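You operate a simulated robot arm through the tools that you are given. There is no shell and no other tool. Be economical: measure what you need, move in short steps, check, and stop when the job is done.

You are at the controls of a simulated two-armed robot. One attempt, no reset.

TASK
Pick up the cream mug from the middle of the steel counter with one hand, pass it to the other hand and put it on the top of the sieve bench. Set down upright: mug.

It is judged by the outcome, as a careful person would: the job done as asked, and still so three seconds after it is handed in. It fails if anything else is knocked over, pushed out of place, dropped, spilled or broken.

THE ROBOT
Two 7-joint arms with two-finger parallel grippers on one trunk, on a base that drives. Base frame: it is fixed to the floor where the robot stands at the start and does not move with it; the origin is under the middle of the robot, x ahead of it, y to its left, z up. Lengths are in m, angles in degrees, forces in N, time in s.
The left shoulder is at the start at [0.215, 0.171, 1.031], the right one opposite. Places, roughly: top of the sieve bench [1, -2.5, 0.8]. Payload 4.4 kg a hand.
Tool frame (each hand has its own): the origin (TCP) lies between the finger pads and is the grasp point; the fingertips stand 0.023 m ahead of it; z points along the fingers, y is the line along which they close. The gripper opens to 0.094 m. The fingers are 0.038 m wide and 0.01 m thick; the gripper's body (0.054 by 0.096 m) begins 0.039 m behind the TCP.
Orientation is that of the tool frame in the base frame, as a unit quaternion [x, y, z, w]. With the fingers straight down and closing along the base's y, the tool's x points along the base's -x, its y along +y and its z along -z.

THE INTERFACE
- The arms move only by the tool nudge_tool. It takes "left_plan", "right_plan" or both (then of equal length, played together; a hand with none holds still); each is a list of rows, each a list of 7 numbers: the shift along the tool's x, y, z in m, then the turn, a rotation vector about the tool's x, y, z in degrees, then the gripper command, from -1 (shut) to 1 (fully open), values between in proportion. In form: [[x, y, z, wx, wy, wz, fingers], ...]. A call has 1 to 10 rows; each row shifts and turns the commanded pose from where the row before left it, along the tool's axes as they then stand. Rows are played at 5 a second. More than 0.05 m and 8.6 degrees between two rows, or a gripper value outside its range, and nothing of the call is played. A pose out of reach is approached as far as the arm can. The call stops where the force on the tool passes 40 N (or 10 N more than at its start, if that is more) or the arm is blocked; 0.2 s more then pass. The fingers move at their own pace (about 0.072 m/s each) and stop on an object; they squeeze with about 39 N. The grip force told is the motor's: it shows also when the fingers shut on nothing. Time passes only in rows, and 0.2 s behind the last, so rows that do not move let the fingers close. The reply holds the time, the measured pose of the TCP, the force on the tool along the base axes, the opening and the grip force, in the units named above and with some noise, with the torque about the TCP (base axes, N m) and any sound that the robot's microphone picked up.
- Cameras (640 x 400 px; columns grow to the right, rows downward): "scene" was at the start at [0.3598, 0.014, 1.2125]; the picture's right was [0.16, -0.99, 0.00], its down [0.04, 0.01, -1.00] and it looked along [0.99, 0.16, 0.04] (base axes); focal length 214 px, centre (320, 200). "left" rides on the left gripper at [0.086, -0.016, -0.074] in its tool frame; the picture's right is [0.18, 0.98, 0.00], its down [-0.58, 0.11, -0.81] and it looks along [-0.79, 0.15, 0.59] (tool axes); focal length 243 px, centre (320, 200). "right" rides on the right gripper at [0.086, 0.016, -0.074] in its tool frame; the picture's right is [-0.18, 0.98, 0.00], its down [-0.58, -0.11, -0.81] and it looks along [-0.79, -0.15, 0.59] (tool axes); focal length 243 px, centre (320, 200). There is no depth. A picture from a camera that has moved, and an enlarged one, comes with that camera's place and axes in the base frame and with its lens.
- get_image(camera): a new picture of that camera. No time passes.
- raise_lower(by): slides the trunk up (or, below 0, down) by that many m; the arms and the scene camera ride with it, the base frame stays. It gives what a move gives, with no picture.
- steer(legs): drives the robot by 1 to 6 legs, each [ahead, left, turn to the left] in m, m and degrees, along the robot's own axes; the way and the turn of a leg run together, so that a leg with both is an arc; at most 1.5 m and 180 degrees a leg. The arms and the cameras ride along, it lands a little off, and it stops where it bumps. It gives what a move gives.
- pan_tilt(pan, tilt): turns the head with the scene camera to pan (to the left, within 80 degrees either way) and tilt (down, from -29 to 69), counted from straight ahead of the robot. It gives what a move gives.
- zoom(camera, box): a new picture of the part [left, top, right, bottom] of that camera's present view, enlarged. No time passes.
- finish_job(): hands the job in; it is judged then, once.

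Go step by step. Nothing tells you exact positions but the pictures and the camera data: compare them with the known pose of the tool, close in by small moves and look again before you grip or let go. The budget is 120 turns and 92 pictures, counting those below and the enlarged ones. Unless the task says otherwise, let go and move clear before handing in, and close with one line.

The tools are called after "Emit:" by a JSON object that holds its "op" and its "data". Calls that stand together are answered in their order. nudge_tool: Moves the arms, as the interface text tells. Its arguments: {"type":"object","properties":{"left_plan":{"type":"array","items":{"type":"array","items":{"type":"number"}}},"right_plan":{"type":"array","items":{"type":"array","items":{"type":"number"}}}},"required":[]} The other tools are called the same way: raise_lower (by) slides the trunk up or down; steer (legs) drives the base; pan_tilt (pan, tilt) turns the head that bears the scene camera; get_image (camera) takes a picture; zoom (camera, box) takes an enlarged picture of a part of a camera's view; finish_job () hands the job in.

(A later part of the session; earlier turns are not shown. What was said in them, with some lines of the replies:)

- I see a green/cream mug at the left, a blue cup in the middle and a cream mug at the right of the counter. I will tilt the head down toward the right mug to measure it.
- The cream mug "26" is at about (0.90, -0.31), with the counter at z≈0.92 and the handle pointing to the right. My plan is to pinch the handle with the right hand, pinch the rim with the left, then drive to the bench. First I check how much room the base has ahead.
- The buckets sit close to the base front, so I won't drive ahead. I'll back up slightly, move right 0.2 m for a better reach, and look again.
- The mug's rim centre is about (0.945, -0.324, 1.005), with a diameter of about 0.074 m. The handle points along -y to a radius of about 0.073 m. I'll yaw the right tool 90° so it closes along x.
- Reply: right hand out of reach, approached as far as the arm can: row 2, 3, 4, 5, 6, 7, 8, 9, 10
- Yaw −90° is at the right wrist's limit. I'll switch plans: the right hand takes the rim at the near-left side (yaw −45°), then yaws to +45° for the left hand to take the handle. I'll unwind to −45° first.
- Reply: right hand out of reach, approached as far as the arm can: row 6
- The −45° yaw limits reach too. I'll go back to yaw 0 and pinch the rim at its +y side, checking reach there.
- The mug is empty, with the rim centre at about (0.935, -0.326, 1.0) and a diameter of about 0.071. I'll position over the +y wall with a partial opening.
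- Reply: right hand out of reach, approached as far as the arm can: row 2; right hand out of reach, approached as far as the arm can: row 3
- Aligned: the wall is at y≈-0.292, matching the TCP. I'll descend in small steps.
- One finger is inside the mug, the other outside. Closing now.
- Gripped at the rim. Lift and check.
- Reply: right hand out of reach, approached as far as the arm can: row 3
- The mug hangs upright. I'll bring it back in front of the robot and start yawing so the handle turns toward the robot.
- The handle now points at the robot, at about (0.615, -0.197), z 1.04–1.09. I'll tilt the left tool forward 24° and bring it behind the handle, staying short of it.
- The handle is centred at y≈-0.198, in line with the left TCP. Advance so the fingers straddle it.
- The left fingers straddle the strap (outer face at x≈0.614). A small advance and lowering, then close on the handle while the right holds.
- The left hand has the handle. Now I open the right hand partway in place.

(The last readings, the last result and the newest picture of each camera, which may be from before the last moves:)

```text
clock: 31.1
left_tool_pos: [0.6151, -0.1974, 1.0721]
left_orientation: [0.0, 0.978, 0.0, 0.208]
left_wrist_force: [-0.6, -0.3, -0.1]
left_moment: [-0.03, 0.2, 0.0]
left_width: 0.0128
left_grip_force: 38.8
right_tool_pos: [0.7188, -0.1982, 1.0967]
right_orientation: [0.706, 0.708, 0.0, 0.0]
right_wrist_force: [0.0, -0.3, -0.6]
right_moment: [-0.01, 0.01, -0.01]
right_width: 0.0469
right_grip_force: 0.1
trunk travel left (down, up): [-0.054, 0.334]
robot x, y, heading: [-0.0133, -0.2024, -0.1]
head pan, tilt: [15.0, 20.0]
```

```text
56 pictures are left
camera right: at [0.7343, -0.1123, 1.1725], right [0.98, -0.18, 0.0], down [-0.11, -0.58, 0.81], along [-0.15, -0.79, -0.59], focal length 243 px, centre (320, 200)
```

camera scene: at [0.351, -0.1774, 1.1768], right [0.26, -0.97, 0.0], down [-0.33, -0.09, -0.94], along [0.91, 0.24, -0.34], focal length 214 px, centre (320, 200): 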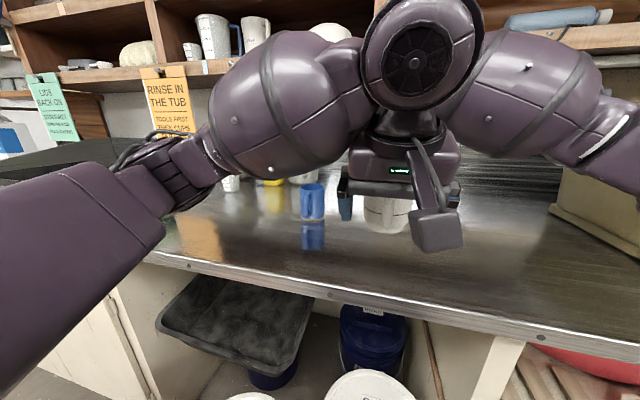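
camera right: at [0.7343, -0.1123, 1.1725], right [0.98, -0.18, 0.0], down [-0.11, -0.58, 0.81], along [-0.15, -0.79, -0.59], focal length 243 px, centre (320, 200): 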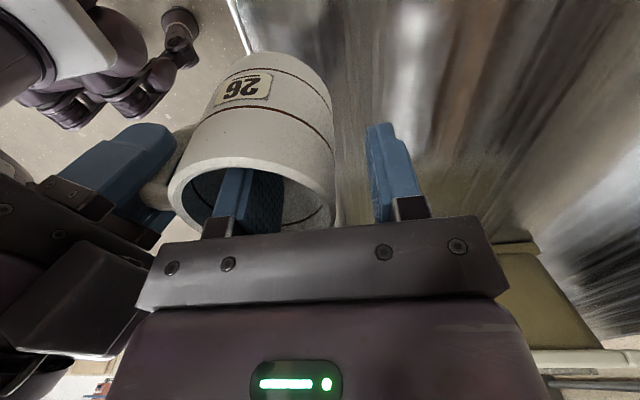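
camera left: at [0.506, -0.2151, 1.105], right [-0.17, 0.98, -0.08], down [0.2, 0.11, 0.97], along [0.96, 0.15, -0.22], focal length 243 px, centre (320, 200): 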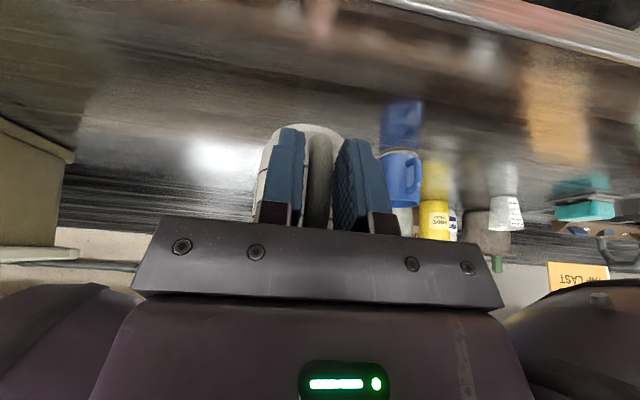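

The mug stays held by the left hand. Raise the right hand out and move it away to the right.

Emit:
{"op": "nudge_tool", "data": {"right_plan": [[0, 0, -0.02, 0, 0, 0, 0], [0, 0, -0.03, 0, 0, 0, 0], [0, 0, -0.03, 0, 0, 0, 0], [-0.04, 0, 0, 0, 0, -8, 0], [-0.04, 0, 0, 0, 0, -8, 0], [-0.04, 0, 0, 0, 0, -8, 0], [-0.03, 0, 0, 0, 0, -8, 0]]}}

Emit:
{"op": "get_image", "data": {"camera": "right"}}

Emit:
{"op": "get_image", "data": {"camera": "left"}}

```text
clock: 32.7
left_tool_pos: [0.6157, -0.1976, 1.0718]
left_orientation: [0.0, 0.978, 0.0, 0.207]
left_wrist_force: [-0.7, -0.6, 0.1]
left_moment: [-0.01, 0.16, -0.01]
left_width: 0.0128
left_grip_force: 39.6
right_tool_pos: [0.748, -0.3434, 1.1754]
right_orientation: [0.482, 0.876, 0.0, 0.0]
right_wrist_force: [0.7, 0.0, -0.1]
right_moment: [0.0, 0.03, 0.0]
right_width: 0.047
right_grip_force: 0.1
trunk travel left (down, up): [-0.054, 0.334]
robot x, y, heading: [-0.0068, -0.2001, 0.0]
head pan, tilt: [15.0, 20.0]
```

```text
55 pictures are left
camera right: at [0.7155, -0.2619, 1.251], right [0.93, 0.37, 0.0], down [0.22, -0.55, 0.81], along [0.3, -0.75, -0.59], focal length 243 px, centre (320, 200)
```

right: 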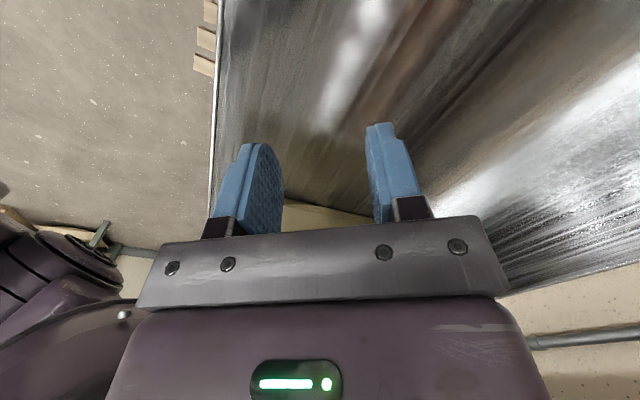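

```text
54 pictures are left
camera left: at [0.5062, -0.2154, 1.1048], right [-0.17, 0.98, -0.07], down [0.2, 0.11, 0.97], along [0.96, 0.15, -0.22], focal length 243 px, centre (320, 200)
```

left: 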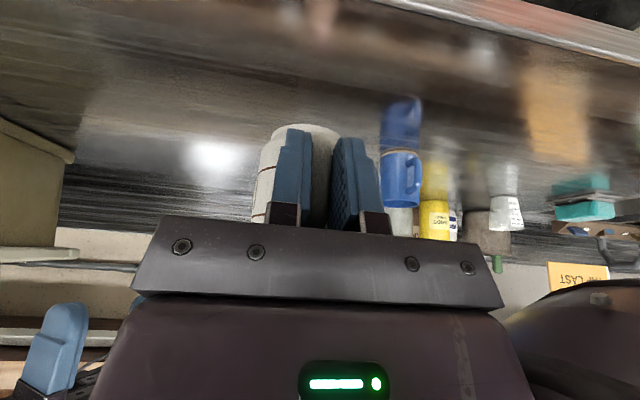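

Emit:
{"op": "nudge_tool", "data": {"right_plan": [[0, 0, -0.005, 0, 0, -8.3, 0], [0, 0, -0.005, 0, 0, -8.3, 0], [0, 0, -0.005, 0, 0, -8.3, 0], [0, 0, -0.005, 0, 0, -8.3, 0], [0, 0, 0, 0, 0, -8.3, 0], [0, 0, 0, 0, 0, -8.3, 0], [0, 0, 0, 0, 0, -7.8, 0], [0.04, -0.02, 0, 0, 0, 0, 0], [0.045, -0.01, 0, 0, 0, 0, 0], [0.045, -0.01, 0, 0, 0, 0, 0]]}}

Emit:
{"op": "nudge_tool", "data": {"right_plan": [[0.045, 0, 0, 0, 0, 0, 0], [0.045, 0, 0, 0, 0, 0, 0], [0.03, 0, 0, 0, 0, 0, 0]]}}

Emit:
{"op": "pan_tilt", "data": {"pan": -75, "tilt": 25}}

Emit:
{"op": "get_image", "data": {"camera": "scene"}}

```text
clock: 34.9
left_tool_pos: [0.6143, -0.1975, 1.0717]
left_orientation: [0.0, 0.978, 0.0, 0.209]
left_wrist_force: [-0.2, 0.0, 0.5]
left_moment: [0.02, 0.21, 0.0]
left_width: 0.0126
left_grip_force: 38.7
right_tool_pos: [0.618, -0.3821, 1.1998]
right_orientation: [0.002, 1.0, 0.0, 0.0]
right_wrist_force: [-0.4, -1.0, -0.8]
right_moment: [0.02, 0.03, 0.01]
right_width: 0.0468
right_grip_force: 0.0
trunk travel left (down, up): [-0.054, 0.334]
robot x, y, heading: [-0.0132, -0.2008, 0.2]
head pan, tilt: [15.0, 20.0]
```

```text
clock: 35.7
left_tool_pos: [0.6151, -0.1975, 1.0722]
left_orientation: [0.001, 0.978, -0.001, 0.208]
left_wrist_force: [0.7, 0.7, -0.1]
left_moment: [-0.03, 0.22, 0.02]
left_width: 0.0128
left_grip_force: 39.4
right_tool_pos: [0.4995, -0.3824, 1.1975]
right_orientation: [0.002, 1.0, 0.001, 0.0]
right_wrist_force: [-0.9, -0.4, 0.2]
right_moment: [-0.02, -0.03, 0.03]
right_width: 0.0472
right_grip_force: 0.2
trunk travel left (down, up): [-0.054, 0.334]
robot x, y, heading: [-0.0102, -0.1983, -0.0]
head pan, tilt: [15.0, 20.0]
```

```text
clock: 37.4
left_tool_pos: [0.6152, -0.1977, 1.0704]
left_orientation: [0.0, 0.978, -0.001, 0.208]
left_wrist_force: [-0.1, 0.7, -0.7]
left_moment: [-0.01, 0.2, 0.0]
left_width: 0.0127
left_grip_force: 38.5
right_tool_pos: [0.5, -0.383, 1.1966]
right_orientation: [0.002, 1.0, 0.0, 0.0]
right_wrist_force: [-1.0, -0.3, 0.6]
right_moment: [0.05, 0.02, -0.01]
right_width: 0.0468
right_grip_force: 0.1
trunk travel left (down, up): [-0.054, 0.334]
robot x, y, heading: [-0.0151, -0.2034, 0.1]
head pan, tilt: [-75.0, 25.0]
```

```text
53 pictures are left
camera scene: at [0.2849, -0.2903, 1.1688], right [-0.97, -0.26, 0.0], down [-0.11, 0.41, -0.91], along [0.23, -0.88, -0.42], focal length 214 px, centre (320, 200)
```

scene: 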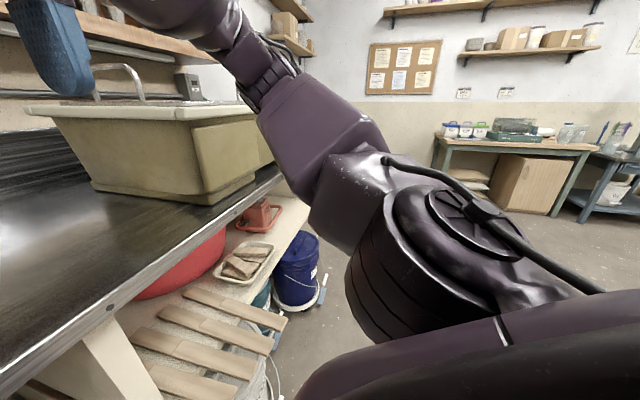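

The right side of the room is partly hidden by the arm. I'll back up clear of the counter and turn right to find the sieve bench.

Emit:
{"op": "steer", "data": {"legs": [[-0.4, 0, 0], [0, 0, -60]]}}

Emit:
{"op": "pan_tilt", "data": {"pan": -10, "tilt": 15}}

Emit:
{"op": "get_image", "data": {"camera": "scene"}}

```text
clock: 42.5
left_tool_pos: [-0.0957, -0.7447, 1.0709]
left_orientation: [0.494, 0.844, -0.105, 0.179]
left_wrist_force: [-0.1, 0.1, -0.6]
left_moment: [0.13, 0.11, 0.03]
left_width: 0.0123
left_grip_force: 39.3
right_tool_pos: [-0.3134, -0.7363, 1.1963]
right_orientation: [0.507, 0.862, 0.0, 0.0]
right_wrist_force: [0.3, 0.5, -0.4]
right_moment: [0.01, 0.01, -0.01]
right_width: 0.0469
right_grip_force: 0.1
trunk travel left (down, up): [-0.054, 0.334]
robot x, y, heading: [-0.4058, -0.2035, -60.5]
head pan, tilt: [-75.0, 25.0]
```

```text
clock: 43.9
left_tool_pos: [-0.097, -0.7459, 1.0708]
left_orientation: [0.494, 0.844, -0.105, 0.179]
left_wrist_force: [-0.1, 0.7, 1.2]
left_moment: [0.17, 0.09, 0.02]
left_width: 0.0126
left_grip_force: 39.0
right_tool_pos: [-0.3135, -0.7362, 1.1966]
right_orientation: [0.506, 0.863, 0.0, 0.001]
right_wrist_force: [-0.1, 0.0, 0.0]
right_moment: [-0.02, 0.0, 0.0]
right_width: 0.0471
right_grip_force: 0.1
trunk travel left (down, up): [-0.054, 0.334]
robot x, y, heading: [-0.4114, -0.2007, -60.8]
head pan, tilt: [-10.0, 15.0]
```

```text
52 pictures are left
camera scene: at [-0.2425, -0.5261, 1.185], right [-0.94, -0.33, 0.0], down [-0.09, 0.24, -0.97], along [0.32, -0.91, -0.26], focal length 214 px, centre (320, 200)
```

scene: 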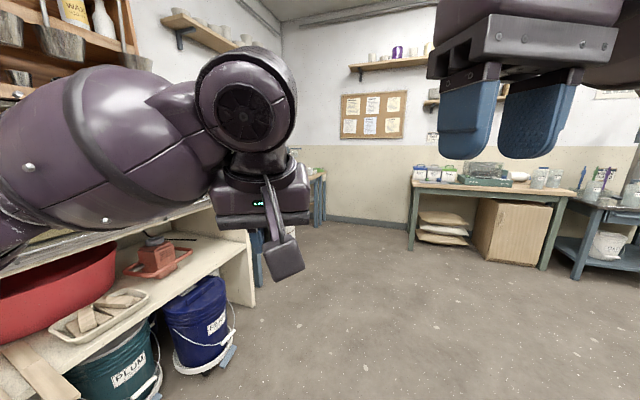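

The sieve bench is hidden behind the left hand. I'll turn left a bit so it shows between the hands.

Emit:
{"op": "steer", "data": {"legs": [[0, 0, 27]]}}

Emit:
{"op": "get_image", "data": {"camera": "scene"}}

```text
clock: 45.6
left_tool_pos: [0.117, -0.5454, 1.0709]
left_orientation: [0.284, 0.936, -0.061, 0.199]
left_wrist_force: [0.0, 0.6, 1.2]
left_moment: [0.12, 0.16, 0.01]
left_width: 0.0127
left_grip_force: 38.8
right_tool_pos: [-0.0824, -0.6356, 1.1957]
right_orientation: [0.291, 0.957, 0.0, 0.0]
right_wrist_force: [0.5, -0.1, 1.0]
right_moment: [-0.01, 0.0, 0.01]
right_width: 0.0471
right_grip_force: 0.0
trunk travel left (down, up): [-0.054, 0.334]
robot x, y, heading: [-0.4069, -0.1991, -33.6]
head pan, tilt: [-10.0, 15.0]
```

```text
51 pictures are left
camera scene: at [-0.1131, -0.4162, 1.185], right [-0.69, -0.72, 0.0], down [-0.19, 0.18, -0.97], along [0.7, -0.67, -0.26], focal length 214 px, centre (320, 200)
```

scene: 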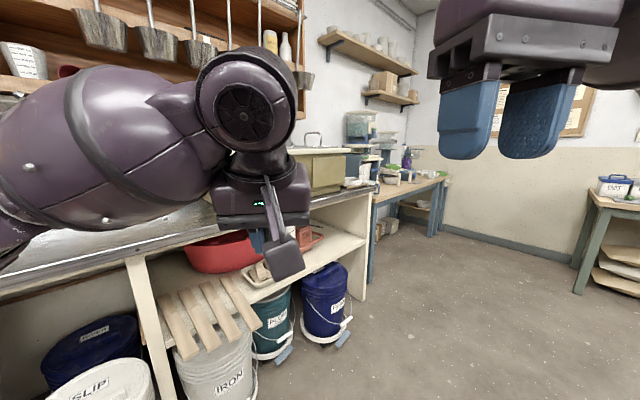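

Emit:
{"op": "zoom", "data": {"camera": "scene", "box": [300, 90, 480, 290]}}

```text
2.00 times, centred on (390, 190) of scene
camera zoom: at [-0.1131, -0.4162, 1.185], right [-0.69, -0.72, 0.0], down [-0.19, 0.18, -0.97], along [0.7, -0.67, -0.26], focal length 429 px, centre (180, 220)
```

zoom: 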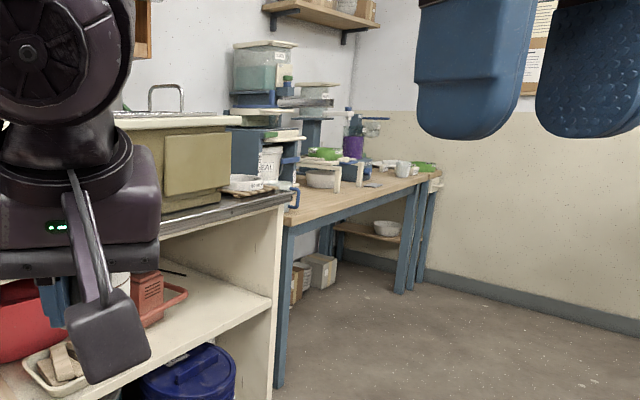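

The sieve bench continues along the same wall: front edge at x≈0.65, y from about -1.6 to -3.1. I'll square up and slide right along the free floor, then look for a clear spot.

Emit:
{"op": "steer", "data": {"legs": [[0, 0, 33.6], [0, -1.4, 0], [0, -0.5, 0]]}}

Emit:
{"op": "pan_tilt", "data": {"pan": -15, "tilt": 20}}

Emit:
{"op": "get_image", "data": {"camera": "scene"}}

```text
clock: 64.0
left_tool_pos: [0.2199, -2.07, 1.0716]
left_orientation: [-0.002, 0.978, 0.001, 0.208]
left_wrist_force: [0.5, -0.4, 0.3]
left_moment: [-0.02, 0.2, 0.03]
left_width: 0.0125
left_grip_force: 39.2
right_tool_pos: [0.1055, -2.2553, 1.1947]
right_orientation: [0.0, 1.0, 0.0, 0.001]
right_wrist_force: [-0.3, -0.6, -1.0]
right_moment: [-0.02, 0.0, 0.03]
right_width: 0.0472
right_grip_force: 0.2
trunk travel left (down, up): [-0.054, 0.334]
robot x, y, heading: [-0.4014, -2.0723, 0.2]
head pan, tilt: [-10.0, 15.0]
```

```text
clock: 64.6
left_tool_pos: [0.2198, -2.069, 1.071]
left_orientation: [-0.002, 0.978, 0.0, 0.209]
left_wrist_force: [-0.8, -0.1, 0.0]
left_moment: [-0.03, 0.22, 0.0]
left_width: 0.0127
left_grip_force: 39.4
right_tool_pos: [0.1061, -2.2544, 1.1954]
right_orientation: [0.0, 1.0, 0.0, 0.0]
right_wrist_force: [0.0, 0.9, -0.5]
right_moment: [0.0, 0.02, 0.01]
right_width: 0.0472
right_grip_force: 0.1
trunk travel left (down, up): [-0.054, 0.334]
robot x, y, heading: [-0.4023, -2.0744, 0.3]
head pan, tilt: [-15.0, 20.0]
```

```text
49 pictures are left
camera scene: at [-0.0432, -2.0983, 1.1769], right [-0.26, -0.97, 0.0], down [-0.33, 0.09, -0.94], along [0.91, -0.24, -0.34], focal length 214 px, centre (320, 200)
```

scene: 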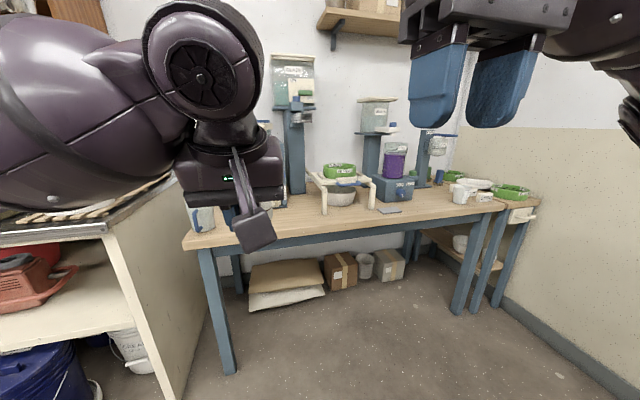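

Emit:
{"op": "get_image", "data": {"camera": "left"}}

Emit:
{"op": "zoom", "data": {"camera": "scene", "box": [300, 140, 540, 260]}}

```text
48 pictures are left
camera left: at [0.1119, -2.0874, 1.1048], right [-0.17, 0.98, -0.07], down [0.2, 0.11, 0.97], along [0.96, 0.15, -0.22], focal length 243 px, centre (320, 200)
```

left: 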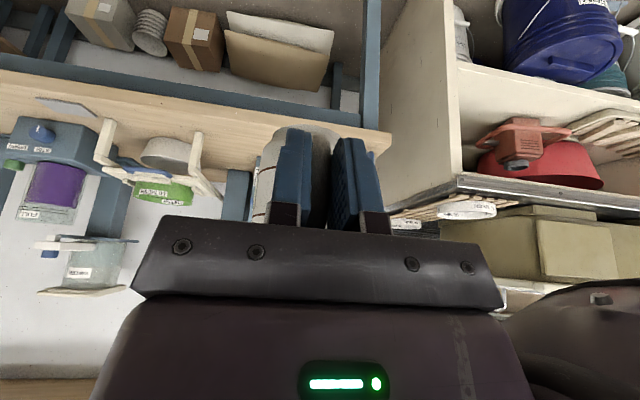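

```text
2.67 times, centred on (420, 200) of scene
camera zoom: at [-0.0432, -2.0983, 1.1769], right [-0.26, -0.97, 0.0], down [-0.33, 0.09, -0.94], along [0.91, -0.24, -0.34], focal length 572 px, centre (53, 200)
```

zoom: 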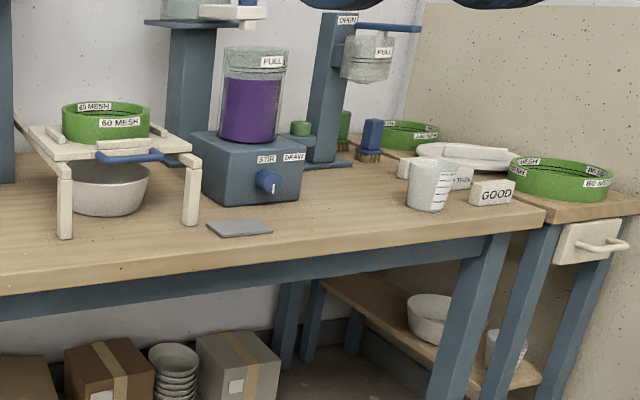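

There is a clear patch at the front of the bench between the gray card (y≈-2.64) and the measuring cup (y≈-3.04), so I target the mug at about (0.745, -2.84). I'll drive ahead short of the edge, then slide right, and look.

Emit:
{"op": "steer", "data": {"legs": [[0.3, 0, 0], [0, -0.74, 0]]}}

Emit:
{"op": "pan_tilt", "data": {"pan": -20, "tilt": 40}}

Emit:
{"op": "get_image", "data": {"camera": "scene"}}

Emit:
{"op": "get_image", "data": {"camera": "left"}}

Emit:
{"op": "get_image", "data": {"camera": "right"}}

```text
clock: 73.2
left_tool_pos: [0.5281, -2.813, 1.0711]
left_orientation: [-0.003, 0.978, 0.0, 0.207]
left_wrist_force: [-0.1, -1.0, -2.6]
left_moment: [0.01, 0.22, 0.02]
left_width: 0.0128
left_grip_force: 38.8
right_tool_pos: [0.4149, -2.9967, 1.196]
right_orientation: [-0.001, 1.0, 0.0, 0.0]
right_wrist_force: [0.9, 0.9, 0.4]
right_moment: [-0.01, -0.04, -0.02]
right_width: 0.0472
right_grip_force: 0.2
trunk travel left (down, up): [-0.054, 0.334]
robot x, y, heading: [-0.0998, -2.8175, 0.3]
head pan, tilt: [-15.0, 20.0]
```

```text
clock: 74.1
left_tool_pos: [0.5279, -2.8134, 1.0717]
left_orientation: [-0.002, 0.978, 0.0, 0.208]
left_wrist_force: [-0.5, 0.4, -1.9]
left_moment: [0.01, 0.19, -0.02]
left_width: 0.0127
left_grip_force: 38.7
right_tool_pos: [0.4127, -2.998, 1.1952]
right_orientation: [0.0, 1.0, 0.0, 0.0]
right_wrist_force: [0.2, -0.8, 0.0]
right_moment: [-0.02, -0.02, -0.01]
right_width: 0.0471
right_grip_force: 0.1
trunk travel left (down, up): [-0.054, 0.334]
robot x, y, heading: [-0.0935, -2.8208, 0.3]
head pan, tilt: [-20.0, 40.0]
```

```text
46 pictures are left
camera scene: at [0.2543, -2.8468, 1.1455], right [-0.34, -0.94, 0.0], down [-0.6, 0.22, -0.77], along [0.72, -0.26, -0.64], focal length 214 px, centre (320, 200)
```

scene: 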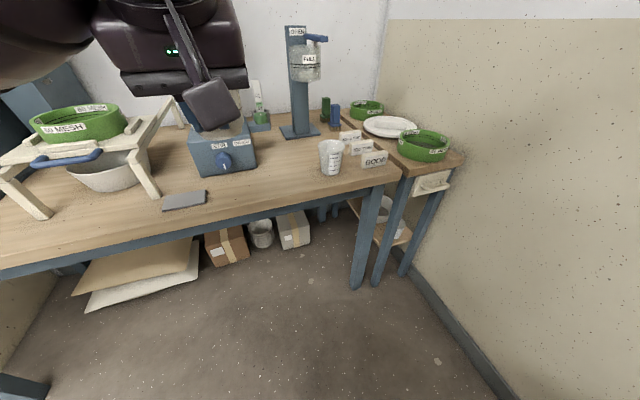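

```text
45 pictures are left
camera left: at [0.4193, -2.8305, 1.1049], right [-0.17, 0.98, -0.07], down [0.2, 0.11, 0.97], along [0.96, 0.15, -0.22], focal length 243 px, centre (320, 200)
```

left: 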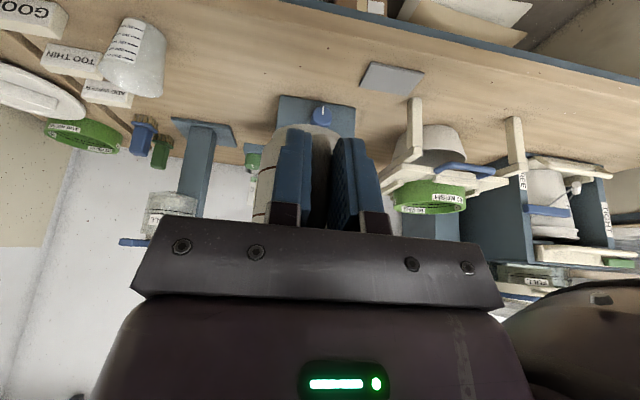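

```text
44 pictures are left
camera right: at [0.3274, -2.9822, 1.2717], right [0.18, 0.98, 0.0], down [0.58, -0.11, 0.81], along [0.79, -0.15, -0.59], focal length 243 px, centre (320, 200)
```

right: 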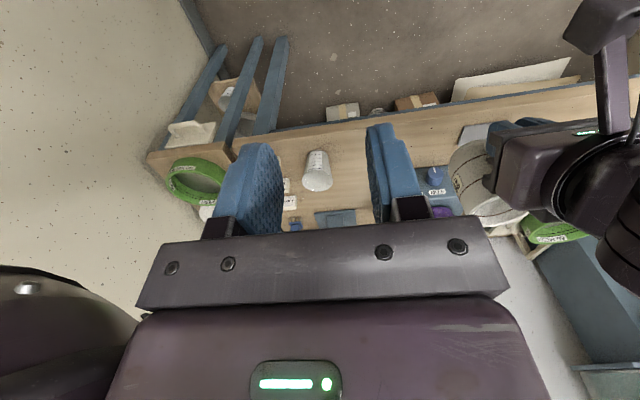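

Bench top z≈0.80 confirmed. The clear area is x 0.66–0.82, y −2.73 to −3.02. Drive ahead a bit and check the mug's tilt.

Emit:
{"op": "steer", "data": {"legs": [[0.08, -0.02, 0]]}}

Emit:
{"op": "zoom", "data": {"camera": "right", "box": [420, 100, 580, 250]}}

```text
clock: 75.2
left_tool_pos: [0.608, -2.8324, 1.0711]
left_orientation: [-0.002, 0.978, 0.0, 0.207]
left_wrist_force: [0.4, -0.2, -3.3]
left_moment: [0.0, 0.2, 0.0]
left_width: 0.0125
left_grip_force: 38.9
right_tool_pos: [0.4949, -3.0162, 1.1954]
right_orientation: [0.0, 1.0, 0.001, -0.001]
right_wrist_force: [-0.1, 0.8, -0.1]
right_moment: [-0.01, 0.02, -0.02]
right_width: 0.0471
right_grip_force: 0.0
trunk travel left (down, up): [-0.054, 0.334]
robot x, y, heading: [-0.019, -2.8384, 0.3]
head pan, tilt: [-20.0, 40.0]
```

```text
2.67 times, centred on (500, 175) of right
camera zoom: at [0.4086, -3.0012, 1.2717], right [0.18, 0.98, 0.0], down [0.58, -0.11, 0.81], along [0.79, -0.15, -0.59], focal length 647 px, centre (-160, 267)
```

zoom: 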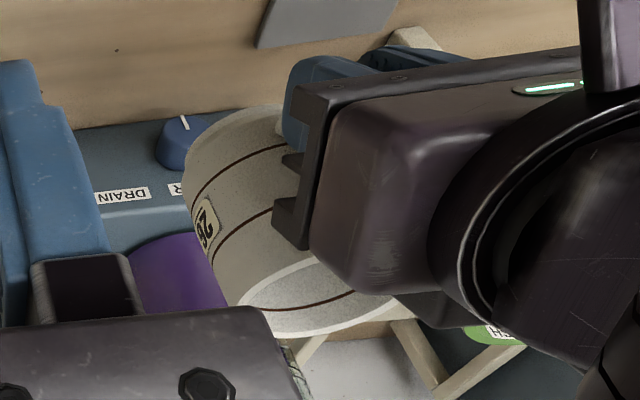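

The mug looks essentially level in the left hand. I'll move over the spot, then descend to about 4 cm above the top.

Emit:
{"op": "nudge_tool", "data": {"left_plan": [[-0.0311, -0.019, 0.0138, 0, 0, 0, -1], [-0.0311, -0.019, 0.0138, 0, 0, 0, -1], [0.0173, 0, 0.0388, 0, 0, 0, -1], [0.0173, 0, 0.0388, 0, 0, 0, -1], [0.0173, 0, 0.0388, 0, 0, 0, -1], [0.0163, 0, 0.0366, 0, 0, 0, -1], [0, 0, 0, 0, 0, 0, -1]]}}

Emit:
{"op": "get_image", "data": {"camera": "scene"}}

Emit:
{"op": "get_image", "data": {"camera": "right"}}

Emit:
{"op": "get_image", "data": {"camera": "left"}}

```text
clock: 76.8
left_tool_pos: [0.6789, -2.8682, 0.9044]
left_orientation: [-0.002, 0.978, 0.001, 0.209]
left_wrist_force: [-0.4, 0.3, -3.0]
left_moment: [0.02, 0.22, 0.01]
left_width: 0.0128
left_grip_force: 39.2
right_tool_pos: [0.4946, -3.0171, 1.1958]
right_orientation: [-0.001, 1.0, 0.0, 0.0]
right_wrist_force: [0.5, 0.0, 1.0]
right_moment: [0.01, -0.03, 0.0]
right_width: 0.0469
right_grip_force: 0.1
trunk travel left (down, up): [-0.054, 0.334]
robot x, y, heading: [-0.0149, -2.838, 0.4]
head pan, tilt: [-20.0, 40.0]
```

```text
42 pictures are left
camera scene: at [0.3345, -2.8656, 1.1459], right [-0.34, -0.94, 0.0], down [-0.61, 0.22, -0.77], along [0.72, -0.26, -0.64], focal length 214 px, centre (320, 200)
```

scene: 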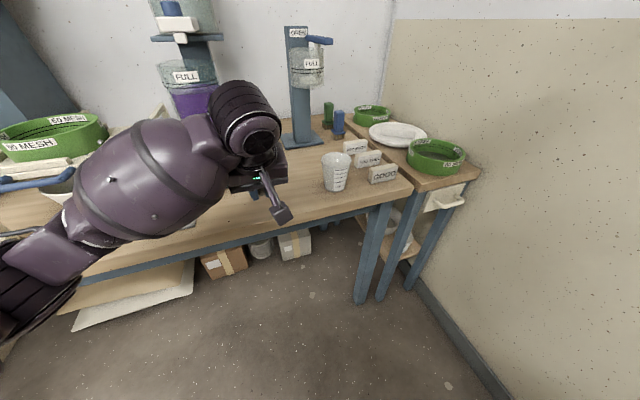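

```text
41 pictures are left
camera right: at [0.4074, -3.001, 1.2723], right [0.18, 0.98, 0.0], down [0.58, -0.11, 0.81], along [0.79, -0.15, -0.59], focal length 243 px, centre (320, 200)
```

right: 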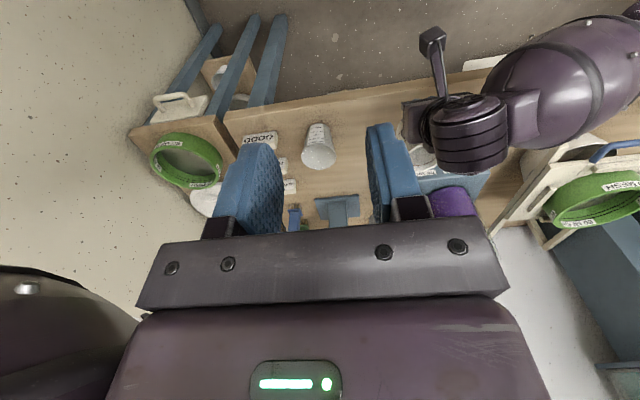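

```text
40 pictures are left
camera left: at [0.57, -2.8872, 0.938], right [-0.17, 0.98, -0.08], down [0.2, 0.11, 0.97], along [0.96, 0.15, -0.22], focal length 243 px, centre (320, 200)
```

left: 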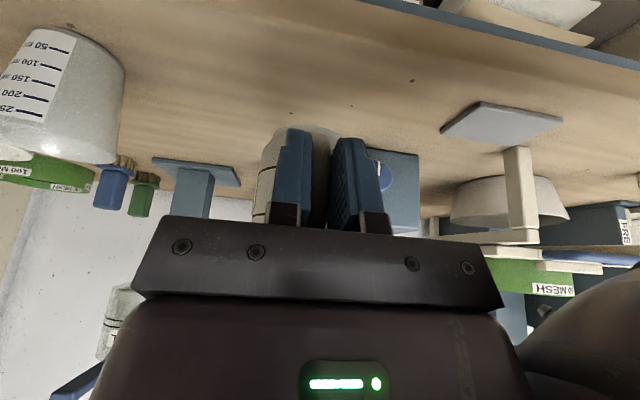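

Clear all around. I lower gently, watching for contact.

Emit:
{"op": "nudge_tool", "data": {"left_plan": [[0.0041, 0, 0.0091, 0, 0, 0, -1], [0.0041, 0, 0.0091, 0, 0, 0, -1], [0.0024, 0, 0.0055, 0, 0, 0, -1], [0, 0, 0, 0, 0, 0, -1]]}}

Emit:
{"op": "zoom", "data": {"camera": "left", "box": [200, 60, 440, 240]}}

```text
clock: 77.8
left_tool_pos: [0.6769, -2.8695, 0.878]
left_orientation: [-0.003, 0.978, 0.0, 0.208]
left_wrist_force: [0.9, -0.1, -2.3]
left_moment: [0.01, 0.19, 0.0]
left_width: 0.0129
left_grip_force: 38.5
right_tool_pos: [0.4951, -3.0166, 1.1968]
right_orientation: [-0.001, 1.0, -0.001, 0.0]
right_wrist_force: [0.0, -0.7, 0.2]
right_moment: [0.01, -0.01, 0.01]
right_width: 0.0469
right_grip_force: 0.1
trunk travel left (down, up): [-0.054, 0.334]
robot x, y, heading: [-0.017, -2.8386, 0.4]
head pan, tilt: [-20.0, 40.0]
```

```text
2.22 times, centred on (320, 150) of left
camera zoom: at [0.5687, -2.8869, 0.9118], right [-0.17, 0.98, -0.07], down [0.2, 0.11, 0.97], along [0.96, 0.15, -0.22], focal length 539 px, centre (320, 311)
```

zoom: 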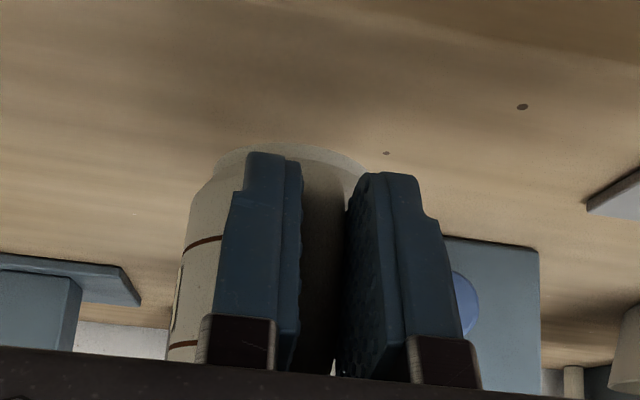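

Emit:
{"op": "nudge_tool", "data": {"left_plan": [[0.0016, 0, 0.0037, 0, 0, 0, -1], [0.0016, 0, 0.0037, 0, 0, 0, -1], [0, 0, 0, 0, 0, 0, -1]]}}

```text
clock: 78.6
left_tool_pos: [0.676, -2.8684, 0.8693]
left_orientation: [-0.003, 0.978, 0.0, 0.208]
left_wrist_force: [-0.6, -1.1, -3.0]
left_moment: [0.04, 0.22, 0.01]
left_width: 0.0125
left_grip_force: 39.0
right_tool_pos: [0.4967, -3.0164, 1.1959]
right_orientation: [-0.001, 1.0, 0.0, 0.0]
right_wrist_force: [-0.1, 0.2, -0.6]
right_moment: [0.01, 0.03, -0.02]
right_width: 0.0469
right_grip_force: 0.1
trunk travel left (down, up): [-0.054, 0.334]
robot x, y, heading: [-0.0172, -2.8385, 0.2]
head pan, tilt: [-20.0, 40.0]
```

No contact yet; continue in 3 mm steps.

Emit:
{"op": "nudge_tool", "data": {"left_plan": [[0.0012, 0, 0.0027, 0, 0, 0, -1], [0, 0, 0, 0, 0, 0, -1]]}}

Emit:
{"op": "nudge_tool", "data": {"left_plan": [[0.0012, 0, 0.0027, 0, 0, 0, -1], [0, 0, 0, 0, 0, 0, -1]]}}

```text
clock: 79.2
left_tool_pos: [0.6767, -2.8684, 0.8666]
left_orientation: [-0.002, 0.978, 0.001, 0.208]
left_wrist_force: [0.0, 0.6, -4.0]
left_moment: [-0.02, 0.19, -0.01]
left_width: 0.0128
left_grip_force: 38.9
right_tool_pos: [0.4945, -3.0159, 1.1953]
right_orientation: [-0.001, 1.0, 0.0, 0.0]
right_wrist_force: [-0.5, -0.4, -1.1]
right_moment: [0.01, 0.0, 0.01]
right_width: 0.0471
right_grip_force: 0.0
trunk travel left (down, up): [-0.054, 0.334]
robot x, y, heading: [-0.0153, -2.8397, 0.3]
head pan, tilt: [-20.0, 40.0]
```

```text
clock: 79.8
left_tool_pos: [0.6785, -2.8686, 0.8651]
left_orientation: [-0.003, 0.978, 0.001, 0.208]
left_wrist_force: [0.7, -0.3, -2.7]
left_moment: [0.01, 0.21, 0.0]
left_width: 0.0127
left_grip_force: 39.0
right_tool_pos: [0.4957, -3.0147, 1.1959]
right_orientation: [-0.001, 1.0, 0.001, -0.001]
right_wrist_force: [-0.2, 0.1, 0.4]
right_moment: [-0.01, 0.03, 0.04]
right_width: 0.0472
right_grip_force: 0.1
trunk travel left (down, up): [-0.054, 0.334]
robot x, y, heading: [-0.0164, -2.8367, 0.2]
head pan, tilt: [-20.0, 40.0]
```

Emit:
{"op": "nudge_tool", "data": {"left_plan": [[0.0012, 0, 0.0027, 0, 0, 0, -1], [0, 0, 0, 0, 0, 0, -1]]}}

Emit:
{"op": "nudge_tool", "data": {"left_plan": [[0.0008, 0, 0.0018, 0, 0, 0, -1], [0, 0, 0, 0, 0, 0, -1]]}}

Emit:
{"op": "zoom", "data": {"camera": "left", "box": [200, 60, 440, 240]}}

```text
clock: 80.4
left_tool_pos: [0.6783, -2.8687, 0.862]
left_orientation: [-0.002, 0.978, 0.0, 0.208]
left_wrist_force: [0.0, -0.1, -3.4]
left_moment: [-0.03, 0.21, 0.01]
left_width: 0.0131
left_grip_force: 39.2
right_tool_pos: [0.4957, -3.016, 1.1961]
right_orientation: [-0.001, 1.0, 0.001, 0.0]
right_wrist_force: [0.5, -0.1, -0.1]
right_moment: [0.02, 0.01, 0.01]
right_width: 0.047
right_grip_force: 0.0
trunk travel left (down, up): [-0.054, 0.334]
robot x, y, heading: [-0.0214, -2.8366, 0.5]
head pan, tilt: [-20.0, 40.0]
```

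```text
clock: 81.0
left_tool_pos: [0.678, -2.869, 0.8593]
left_orientation: [-0.003, 0.978, 0.001, 0.208]
left_wrist_force: [-0.3, 0.4, -2.9]
left_moment: [0.04, 0.2, -0.03]
left_width: 0.0127
left_grip_force: 39.0
right_tool_pos: [0.4946, -3.0178, 1.1967]
right_orientation: [-0.001, 1.0, -0.001, 0.0]
right_wrist_force: [0.2, 0.4, -0.3]
right_moment: [0.0, 0.0, 0.0]
right_width: 0.047
right_grip_force: 0.0
trunk travel left (down, up): [-0.054, 0.334]
robot x, y, heading: [-0.0159, -2.8412, 0.1]
head pan, tilt: [-20.0, 40.0]
```

```text
2.22 times, centred on (320, 150) of left
camera zoom: at [0.5687, -2.8866, 0.8928], right [-0.17, 0.98, -0.07], down [0.2, 0.11, 0.97], along [0.96, 0.15, -0.22], focal length 539 px, centre (320, 311)
```

zoom: 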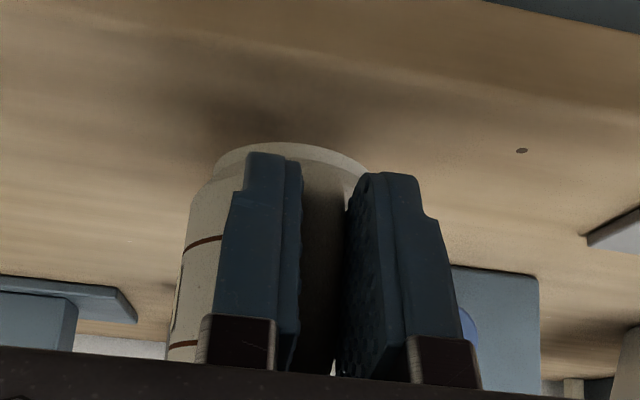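

The shadow and geometry suggest the bottom is still up to ~1 cm above the top. Continue down.

Emit:
{"op": "nudge_tool", "data": {"left_plan": [[0.0012, 0, 0.0027, 0, 0, 0, -1], [0, 0, 0, 0, 0, 0, -1]]}}

Emit:
{"op": "nudge_tool", "data": {"left_plan": [[0.0008, 0, 0.0018, 0, 0, 0, -1], [0, 0, 0, 0, 0, 0, -1]]}}

Emit:
{"op": "nudge_tool", "data": {"left_plan": [[0.0008, 0, 0.0018, 0, 0, 0, -1], [0, 0, 0, 0, 0, 0, -1]]}}

```text
clock: 81.6
left_tool_pos: [0.6775, -2.8685, 0.8563]
left_orientation: [-0.003, 0.978, 0.001, 0.207]
left_wrist_force: [0.0, -0.1, -2.9]
left_moment: [0.01, 0.18, 0.02]
left_width: 0.0129
left_grip_force: 39.3
right_tool_pos: [0.495, -3.0158, 1.1963]
right_orientation: [-0.002, 1.0, 0.0, -0.001]
right_wrist_force: [-0.1, -0.1, 0.6]
right_moment: [-0.03, -0.03, -0.01]
right_width: 0.0469
right_grip_force: 0.1
trunk travel left (down, up): [-0.054, 0.334]
robot x, y, heading: [-0.0185, -2.8382, 0.4]
head pan, tilt: [-20.0, 40.0]
```

```text
clock: 82.2
left_tool_pos: [0.6777, -2.869, 0.8555]
left_orientation: [-0.003, 0.978, 0.001, 0.208]
left_wrist_force: [0.5, -1.6, -2.3]
left_moment: [-0.02, 0.19, -0.03]
left_width: 0.0129
left_grip_force: 39.2
right_tool_pos: [0.4953, -3.0159, 1.1964]
right_orientation: [-0.001, 1.0, -0.001, 0.0]
right_wrist_force: [0.4, 0.6, -0.7]
right_moment: [0.02, 0.03, 0.01]
right_width: 0.047
right_grip_force: 0.0
trunk travel left (down, up): [-0.054, 0.334]
robot x, y, heading: [-0.0198, -2.8345, 0.3]
head pan, tilt: [-20.0, 40.0]
```

```text
clock: 82.8
left_tool_pos: [0.6767, -2.8688, 0.8529]
left_orientation: [-0.002, 0.978, 0.001, 0.207]
left_wrist_force: [0.8, 0.1, -3.8]
left_moment: [0.02, 0.19, 0.01]
left_width: 0.0128
left_grip_force: 38.8
right_tool_pos: [0.4958, -3.0168, 1.1954]
right_orientation: [0.0, 1.0, -0.001, 0.0]
right_wrist_force: [-0.4, 0.8, 0.6]
right_moment: [0.01, -0.03, -0.02]
right_width: 0.0469
right_grip_force: 0.0
trunk travel left (down, up): [-0.054, 0.334]
robot x, y, heading: [-0.0176, -2.8396, 0.1]
head pan, tilt: [-20.0, 40.0]
```

Emit:
{"op": "nudge_tool", "data": {"left_plan": [[0.0008, 0, 0.0018, 0, 0, 0, -1], [0, 0, 0, 0, 0, 0, -1]]}}

Emit:
{"op": "nudge_tool", "data": {"left_plan": [[0.0008, 0, 0.0018, 0, 0, 0, -1], [0, 0, 0, 0, 0, 0, -1]]}}

Emit:
{"op": "zoom", "data": {"camera": "left", "box": [200, 60, 440, 240]}}

```text
clock: 83.4
left_tool_pos: [0.6781, -2.8693, 0.8515]
left_orientation: [-0.003, 0.978, 0.001, 0.208]
left_wrist_force: [0.9, 0.6, -2.1]
left_moment: [-0.03, 0.22, -0.02]
left_width: 0.0124
left_grip_force: 38.8
right_tool_pos: [0.4955, -3.0158, 1.1962]
right_orientation: [-0.001, 1.0, 0.0, 0.0]
right_wrist_force: [0.4, -0.4, 0.9]
right_moment: [0.01, 0.01, -0.02]
right_width: 0.0469
right_grip_force: 0.0
trunk travel left (down, up): [-0.054, 0.334]
robot x, y, heading: [-0.015, -2.8395, 0.4]
head pan, tilt: [-20.0, 40.0]
```

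```text
clock: 84.0
left_tool_pos: [0.6779, -2.8693, 0.8482]
left_orientation: [-0.002, 0.978, 0.0, 0.208]
left_wrist_force: [0.2, 0.3, -1.7]
left_moment: [-0.01, 0.23, 0.01]
left_width: 0.0127
left_grip_force: 38.9
right_tool_pos: [0.4955, -3.0162, 1.1965]
right_orientation: [-0.001, 1.0, 0.0, 0.0]
right_wrist_force: [0.5, -0.3, 0.0]
right_moment: [0.06, 0.0, -0.03]
right_width: 0.0469
right_grip_force: 0.2
trunk travel left (down, up): [-0.054, 0.334]
robot x, y, heading: [-0.0181, -2.8405, 0.4]
head pan, tilt: [-20.0, 40.0]
```

```text
2.22 times, centred on (320, 150) of left
camera zoom: at [0.5688, -2.8876, 0.8818], right [-0.17, 0.98, -0.07], down [0.2, 0.11, 0.97], along [0.96, 0.15, -0.22], focal length 539 px, centre (320, 311)
```

zoom: 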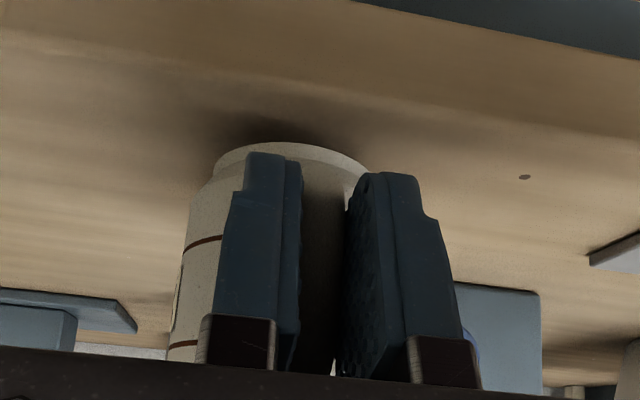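

The shadow is closing in; nearly there.

Emit:
{"op": "nudge_tool", "data": {"left_plan": [[0.0008, 0, 0.0018, 0, 0, 0, -1], [0, 0, 0, 0, 0, 0, -1]]}}

Emit:
{"op": "nudge_tool", "data": {"left_plan": [[0.0008, 0, 0.0018, 0, 0, 0, -1], [0, 0, 0, 0, 0, 0, -1]]}}

Emit:
{"op": "nudge_tool", "data": {"left_plan": [[0.0008, 0, 0.0018, 0, 0, 0, -1], [0, 0, 0, 0, 0, 0, -1]]}}

```text
clock: 84.6
left_tool_pos: [0.6778, -2.8694, 0.8469]
left_orientation: [-0.003, 0.978, 0.0, 0.209]
left_wrist_force: [0.2, 0.9, -2.7]
left_moment: [-0.02, 0.18, 0.06]
left_width: 0.0131
left_grip_force: 38.5
right_tool_pos: [0.4956, -3.0169, 1.1965]
right_orientation: [0.0, 1.0, 0.0, -0.001]
right_wrist_force: [-0.5, 1.2, -1.0]
right_moment: [0.01, -0.02, -0.01]
right_width: 0.0471
right_grip_force: 0.2
trunk travel left (down, up): [-0.054, 0.334]
robot x, y, heading: [-0.0165, -2.8383, 0.3]
head pan, tilt: [-20.0, 40.0]
```

```text
clock: 85.2
left_tool_pos: [0.6776, -2.8696, 0.8447]
left_orientation: [-0.003, 0.978, 0.001, 0.208]
left_wrist_force: [0.3, 0.5, -3.3]
left_moment: [0.0, 0.19, -0.03]
left_width: 0.0125
left_grip_force: 39.3
right_tool_pos: [0.4958, -3.0166, 1.1963]
right_orientation: [-0.001, 1.0, 0.0, 0.0]
right_wrist_force: [0.1, 0.7, 0.1]
right_moment: [0.02, 0.02, 0.01]
right_width: 0.0468
right_grip_force: 0.1
trunk travel left (down, up): [-0.054, 0.334]
robot x, y, heading: [-0.0173, -2.8385, 0.4]
head pan, tilt: [-20.0, 40.0]
```

```text
clock: 85.8
left_tool_pos: [0.6779, -2.8686, 0.8425]
left_orientation: [-0.002, 0.978, 0.0, 0.208]
left_wrist_force: [0.6, 0.7, -3.0]
left_moment: [-0.01, 0.2, -0.01]
left_width: 0.0129
left_grip_force: 39.4
right_tool_pos: [0.4956, -3.017, 1.1968]
right_orientation: [-0.001, 1.0, 0.0, 0.0]
right_wrist_force: [0.1, 0.8, 0.0]
right_moment: [0.02, 0.03, 0.0]
right_width: 0.0469
right_grip_force: 0.0
trunk travel left (down, up): [-0.054, 0.334]
robot x, y, heading: [-0.0152, -2.8374, 0.4]
head pan, tilt: [-20.0, 40.0]
```

Emit:
{"op": "nudge_tool", "data": {"left_plan": [[0.0008, 0, 0.0018, 0, 0, 0, -1], [0, 0, 0, 0, 0, 0, -1]]}}

Emit:
{"op": "nudge_tool", "data": {"left_plan": [[0.0008, 0, 0.0018, 0, 0, 0, -1], [0, 0, 0, 0, 0, 0, -1]]}}

Emit:
{"op": "zoom", "data": {"camera": "left", "box": [200, 60, 440, 240]}}

```text
clock: 86.4
left_tool_pos: [0.6783, -2.8691, 0.8404]
left_orientation: [-0.002, 0.978, 0.001, 0.208]
left_wrist_force: [0.2, -0.2, -2.8]
left_moment: [-0.04, 0.18, 0.0]
left_width: 0.0127
left_grip_force: 38.6
right_tool_pos: [0.4948, -3.0166, 1.1967]
right_orientation: [-0.001, 1.0, 0.0, 0.0]
right_wrist_force: [-0.5, 0.7, -1.1]
right_moment: [-0.01, 0.01, 0.0]
right_width: 0.047
right_grip_force: 0.1
trunk travel left (down, up): [-0.054, 0.334]
robot x, y, heading: [-0.0142, -2.8381, 0.0]
head pan, tilt: [-20.0, 40.0]
```

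```text
clock: 87.0
left_tool_pos: [0.6762, -2.8691, 0.8386]
left_orientation: [-0.003, 0.978, 0.0, 0.208]
left_wrist_force: [-0.5, -0.5, -2.1]
left_moment: [0.01, 0.21, 0.0]
left_width: 0.0125
left_grip_force: 38.8
right_tool_pos: [0.4957, -3.0166, 1.1967]
right_orientation: [-0.001, 1.0, -0.001, -0.001]
right_wrist_force: [0.0, -0.4, 0.2]
right_moment: [-0.03, -0.02, -0.02]
right_width: 0.047
right_grip_force: 0.0
trunk travel left (down, up): [-0.054, 0.334]
robot x, y, heading: [-0.0184, -2.8343, 0.3]
head pan, tilt: [-20.0, 40.0]
```

```text
2.22 times, centred on (320, 150) of left
camera zoom: at [0.5684, -2.8864, 0.8716], right [-0.17, 0.98, -0.07], down [0.2, 0.11, 0.97], along [0.96, 0.15, -0.22], focal length 539 px, centre (320, 311)
```

zoom: 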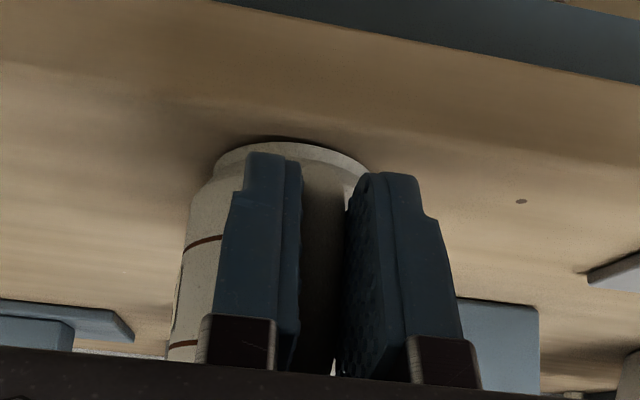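

Emit:
{"op": "nudge_tool", "data": {"left_plan": [[0.0006, 0, 0.0014, 0, 0, 0, -1], [0, 0, 0, 0, 0, 0, -1]]}}

Emit:
{"op": "nudge_tool", "data": {"left_plan": [[0.0006, 0, 0.0014, 0, 0, 0, -1], [0, 0, 0, 0, 0, 0, -1]]}}

Emit:
{"op": "zoom", "data": {"camera": "left", "box": [240, 80, 360, 160]}}

```text
clock: 87.6
left_tool_pos: [0.6774, -2.8684, 0.8358]
left_orientation: [-0.004, 0.978, 0.001, 0.208]
left_wrist_force: [-0.8, 0.6, -3.0]
left_moment: [0.03, 0.21, -0.03]
left_width: 0.0126
left_grip_force: 38.8
right_tool_pos: [0.4946, -3.0158, 1.1969]
right_orientation: [-0.001, 1.0, 0.0, 0.0]
right_wrist_force: [0.9, -0.3, 0.0]
right_moment: [0.01, 0.03, -0.02]
right_width: 0.0471
right_grip_force: 0.0
trunk travel left (down, up): [-0.054, 0.334]
robot x, y, heading: [-0.0159, -2.8373, 0.3]
head pan, tilt: [-20.0, 40.0]
```

```text
clock: 88.2
left_tool_pos: [0.6775, -2.8685, 0.8359]
left_orientation: [-0.003, 0.978, 0.001, 0.208]
left_wrist_force: [-0.8, -0.3, -1.5]
left_moment: [0.01, 0.16, 0.0]
left_width: 0.0126
left_grip_force: 39.5
right_tool_pos: [0.4954, -3.0159, 1.1953]
right_orientation: [-0.001, 1.0, 0.001, -0.001]
right_wrist_force: [-0.3, -1.0, 0.0]
right_moment: [0.03, -0.01, 0.0]
right_width: 0.0472
right_grip_force: 0.1
trunk travel left (down, up): [-0.054, 0.334]
robot x, y, heading: [-0.0185, -2.8376, 0.4]
head pan, tilt: [-20.0, 40.0]
```

```text
5.00 times, centred on (300, 120) of left
camera zoom: at [0.5683, -2.8865, 0.8692], right [-0.17, 0.98, -0.08], down [0.2, 0.11, 0.97], along [0.96, 0.15, -0.22], focal length 1213 px, centre (420, 600)
```

zoom: 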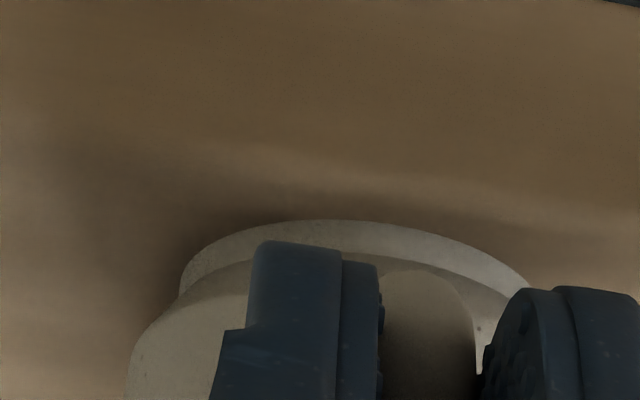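

Emit:
{"op": "nudge_tool", "data": {"left_plan": [[0.0005, 0, 0.0011, 0, 0, 0, -1], [0, 0, 0, 0, 0, 0, -1]]}}

Emit:
{"op": "nudge_tool", "data": {"left_plan": [[0.0005, 0, 0.0011, 0, 0, 0, -1], [0, 0, 0, 0, 0, 0, -1]]}}

```text
clock: 88.8
left_tool_pos: [0.6765, -2.8683, 0.8358]
left_orientation: [-0.002, 0.978, 0.0, 0.209]
left_wrist_force: [-0.6, -1.0, 5.5]
left_moment: [0.05, -0.09, 0.0]
left_width: 0.0126
left_grip_force: 38.7
right_tool_pos: [0.4947, -3.0159, 1.1975]
right_orientation: [-0.002, 1.0, 0.0, 0.002]
right_wrist_force: [0.5, -0.1, 0.1]
right_moment: [0.01, 0.04, -0.03]
right_width: 0.0469
right_grip_force: 0.1
trunk travel left (down, up): [-0.054, 0.334]
robot x, y, heading: [-0.019, -2.8407, 0.3]
head pan, tilt: [-20.0, 40.0]
```

```text
clock: 89.4
left_tool_pos: [0.6766, -2.8676, 0.8365]
left_orientation: [-0.003, 0.978, -0.001, 0.21]
left_wrist_force: [-1.6, -0.5, 14.1]
left_moment: [0.08, -0.62, 0.04]
left_width: 0.0126
left_grip_force: 39.0
right_tool_pos: [0.4942, -3.0166, 1.1985]
right_orientation: [-0.002, 1.0, 0.001, 0.0]
right_wrist_force: [0.0, -0.2, 0.2]
right_moment: [0.02, -0.01, 0.02]
right_width: 0.0473
right_grip_force: 0.0
trunk travel left (down, up): [-0.054, 0.334]
robot x, y, heading: [-0.0176, -2.8369, 0.2]
head pan, tilt: [-20.0, 40.0]
```

Firm contact with the bench (14 N). I relieve 1.5 mm, then open slowly.

Emit:
{"op": "nudge_tool", "data": {"left_plan": [[-0.0006, 0, -0.0013, 0, 0, 0, -1], [0, 0, 0, 0, 0, 0, -1], [0, 0, 0, 0, 0, 0, -0.6], [0, 0, 0, 0, 0, 0, -0.4], [0, 0, 0, 0, 0, 0, -0.1], [0, 0, 0, 0, 0, 0, 0.2], [0, 0, 0, 0, 0, 0, 0.2]]}}

Emit:
{"op": "get_image", "data": {"camera": "left"}}

```text
clock: 91.0
left_tool_pos: [0.6776, -2.8686, 0.8346]
left_orientation: [-0.003, 0.978, 0.0, 0.208]
left_wrist_force: [0.1, 0.2, -0.3]
left_moment: [-0.01, -0.02, 0.0]
left_width: 0.0564
left_grip_force: 0.1
right_tool_pos: [0.4946, -3.0157, 1.1964]
right_orientation: [-0.001, 1.0, 0.0, 0.0]
right_wrist_force: [0.8, -1.0, -0.3]
right_moment: [-0.02, 0.01, -0.01]
right_width: 0.0469
right_grip_force: 0.0
trunk travel left (down, up): [-0.054, 0.334]
robot x, y, heading: [-0.0162, -2.8374, 0.1]
head pan, tilt: [-20.0, 40.0]
```

```text
34 pictures are left
camera left: at [0.5687, -2.8866, 0.868], right [-0.17, 0.98, -0.07], down [0.2, 0.11, 0.97], along [0.96, 0.15, -0.22], focal length 243 px, centre (320, 200)
```

left: 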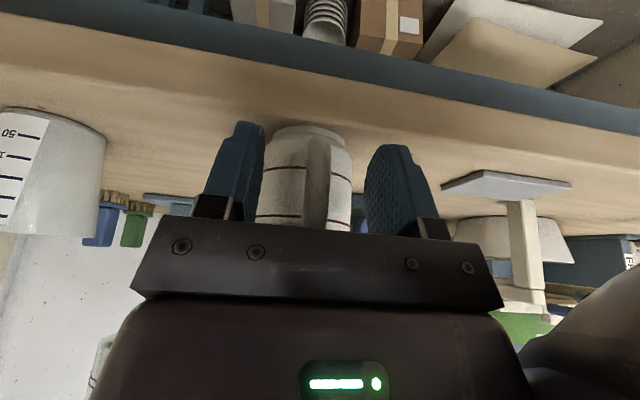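

Released and standing. Withdraw the left hand straight back, then up.

Emit:
{"op": "nudge_tool", "data": {"left_plan": [[0.0233, 0, -0.0213, 0, 0, 0, 0.2], [0.0233, 0, -0.0213, 0, 0, 0, 0.2], [0.0233, 0, -0.0213, 0, 0, 0, 0.2], [0.0233, 0, -0.0213, 0, 0, 0, 0.2], [-0.0163, 0, -0.0366, 0, 0, 0, 0.2], [-0.0163, 0, -0.0366, 0, 0, 0, 0.2], [-0.0163, 0, -0.0366, 0, 0, 0, 0.2], [-0.0163, 0, -0.0366, 0, 0, 0, 0.2]]}}

Emit:
{"op": "get_image", "data": {"camera": "scene"}}

Emit:
{"op": "get_image", "data": {"camera": "left"}}

```text
clock: 92.8
left_tool_pos: [0.5556, -2.8693, 1.0351]
left_orientation: [-0.003, 0.978, 0.001, 0.21]
left_wrist_force: [-1.0, 0.5, -0.9]
left_moment: [-0.01, -0.03, 0.01]
left_width: 0.0565
left_grip_force: 0.1
right_tool_pos: [0.495, -3.0163, 1.1969]
right_orientation: [-0.002, 1.0, 0.001, 0.001]
right_wrist_force: [-0.1, -0.2, -1.1]
right_moment: [-0.01, -0.03, -0.01]
right_width: 0.0473
right_grip_force: 0.1
trunk travel left (down, up): [-0.054, 0.334]
robot x, y, heading: [-0.0206, -2.8371, 0.3]
head pan, tilt: [-20.0, 40.0]
```

```text
33 pictures are left
camera scene: at [0.3339, -2.8657, 1.1461], right [-0.34, -0.94, 0.0], down [-0.6, 0.22, -0.77], along [0.72, -0.26, -0.64], focal length 214 px, centre (320, 200)
```

scene: 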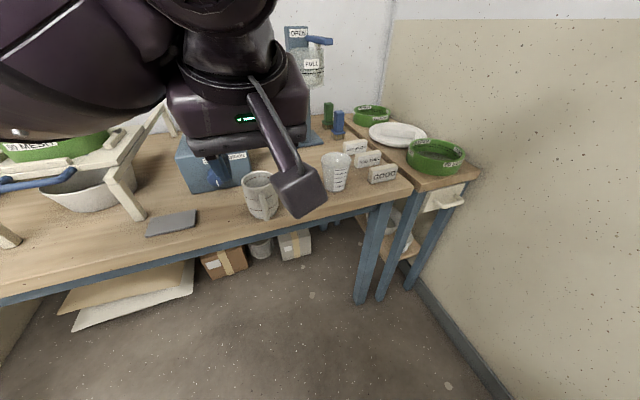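

```text
32 pictures are left
camera left: at [0.4466, -2.8877, 1.0683], right [-0.17, 0.98, -0.07], down [0.2, 0.11, 0.97], along [0.96, 0.15, -0.22], focal length 243 px, centre (320, 200)
```

left: 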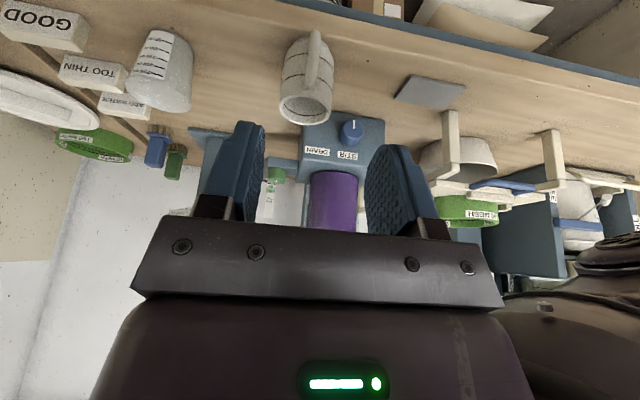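

The mug stands upright on the bench, everything around it is undisturbed, and both hands are clear.

Emit:
{"op": "finish_job", "data": {}}

```text
The job is handed in.
```

The right hand picked up the cream mug and passed it to the left, which set it upright on the sieve bench; nothing else was disturbed.
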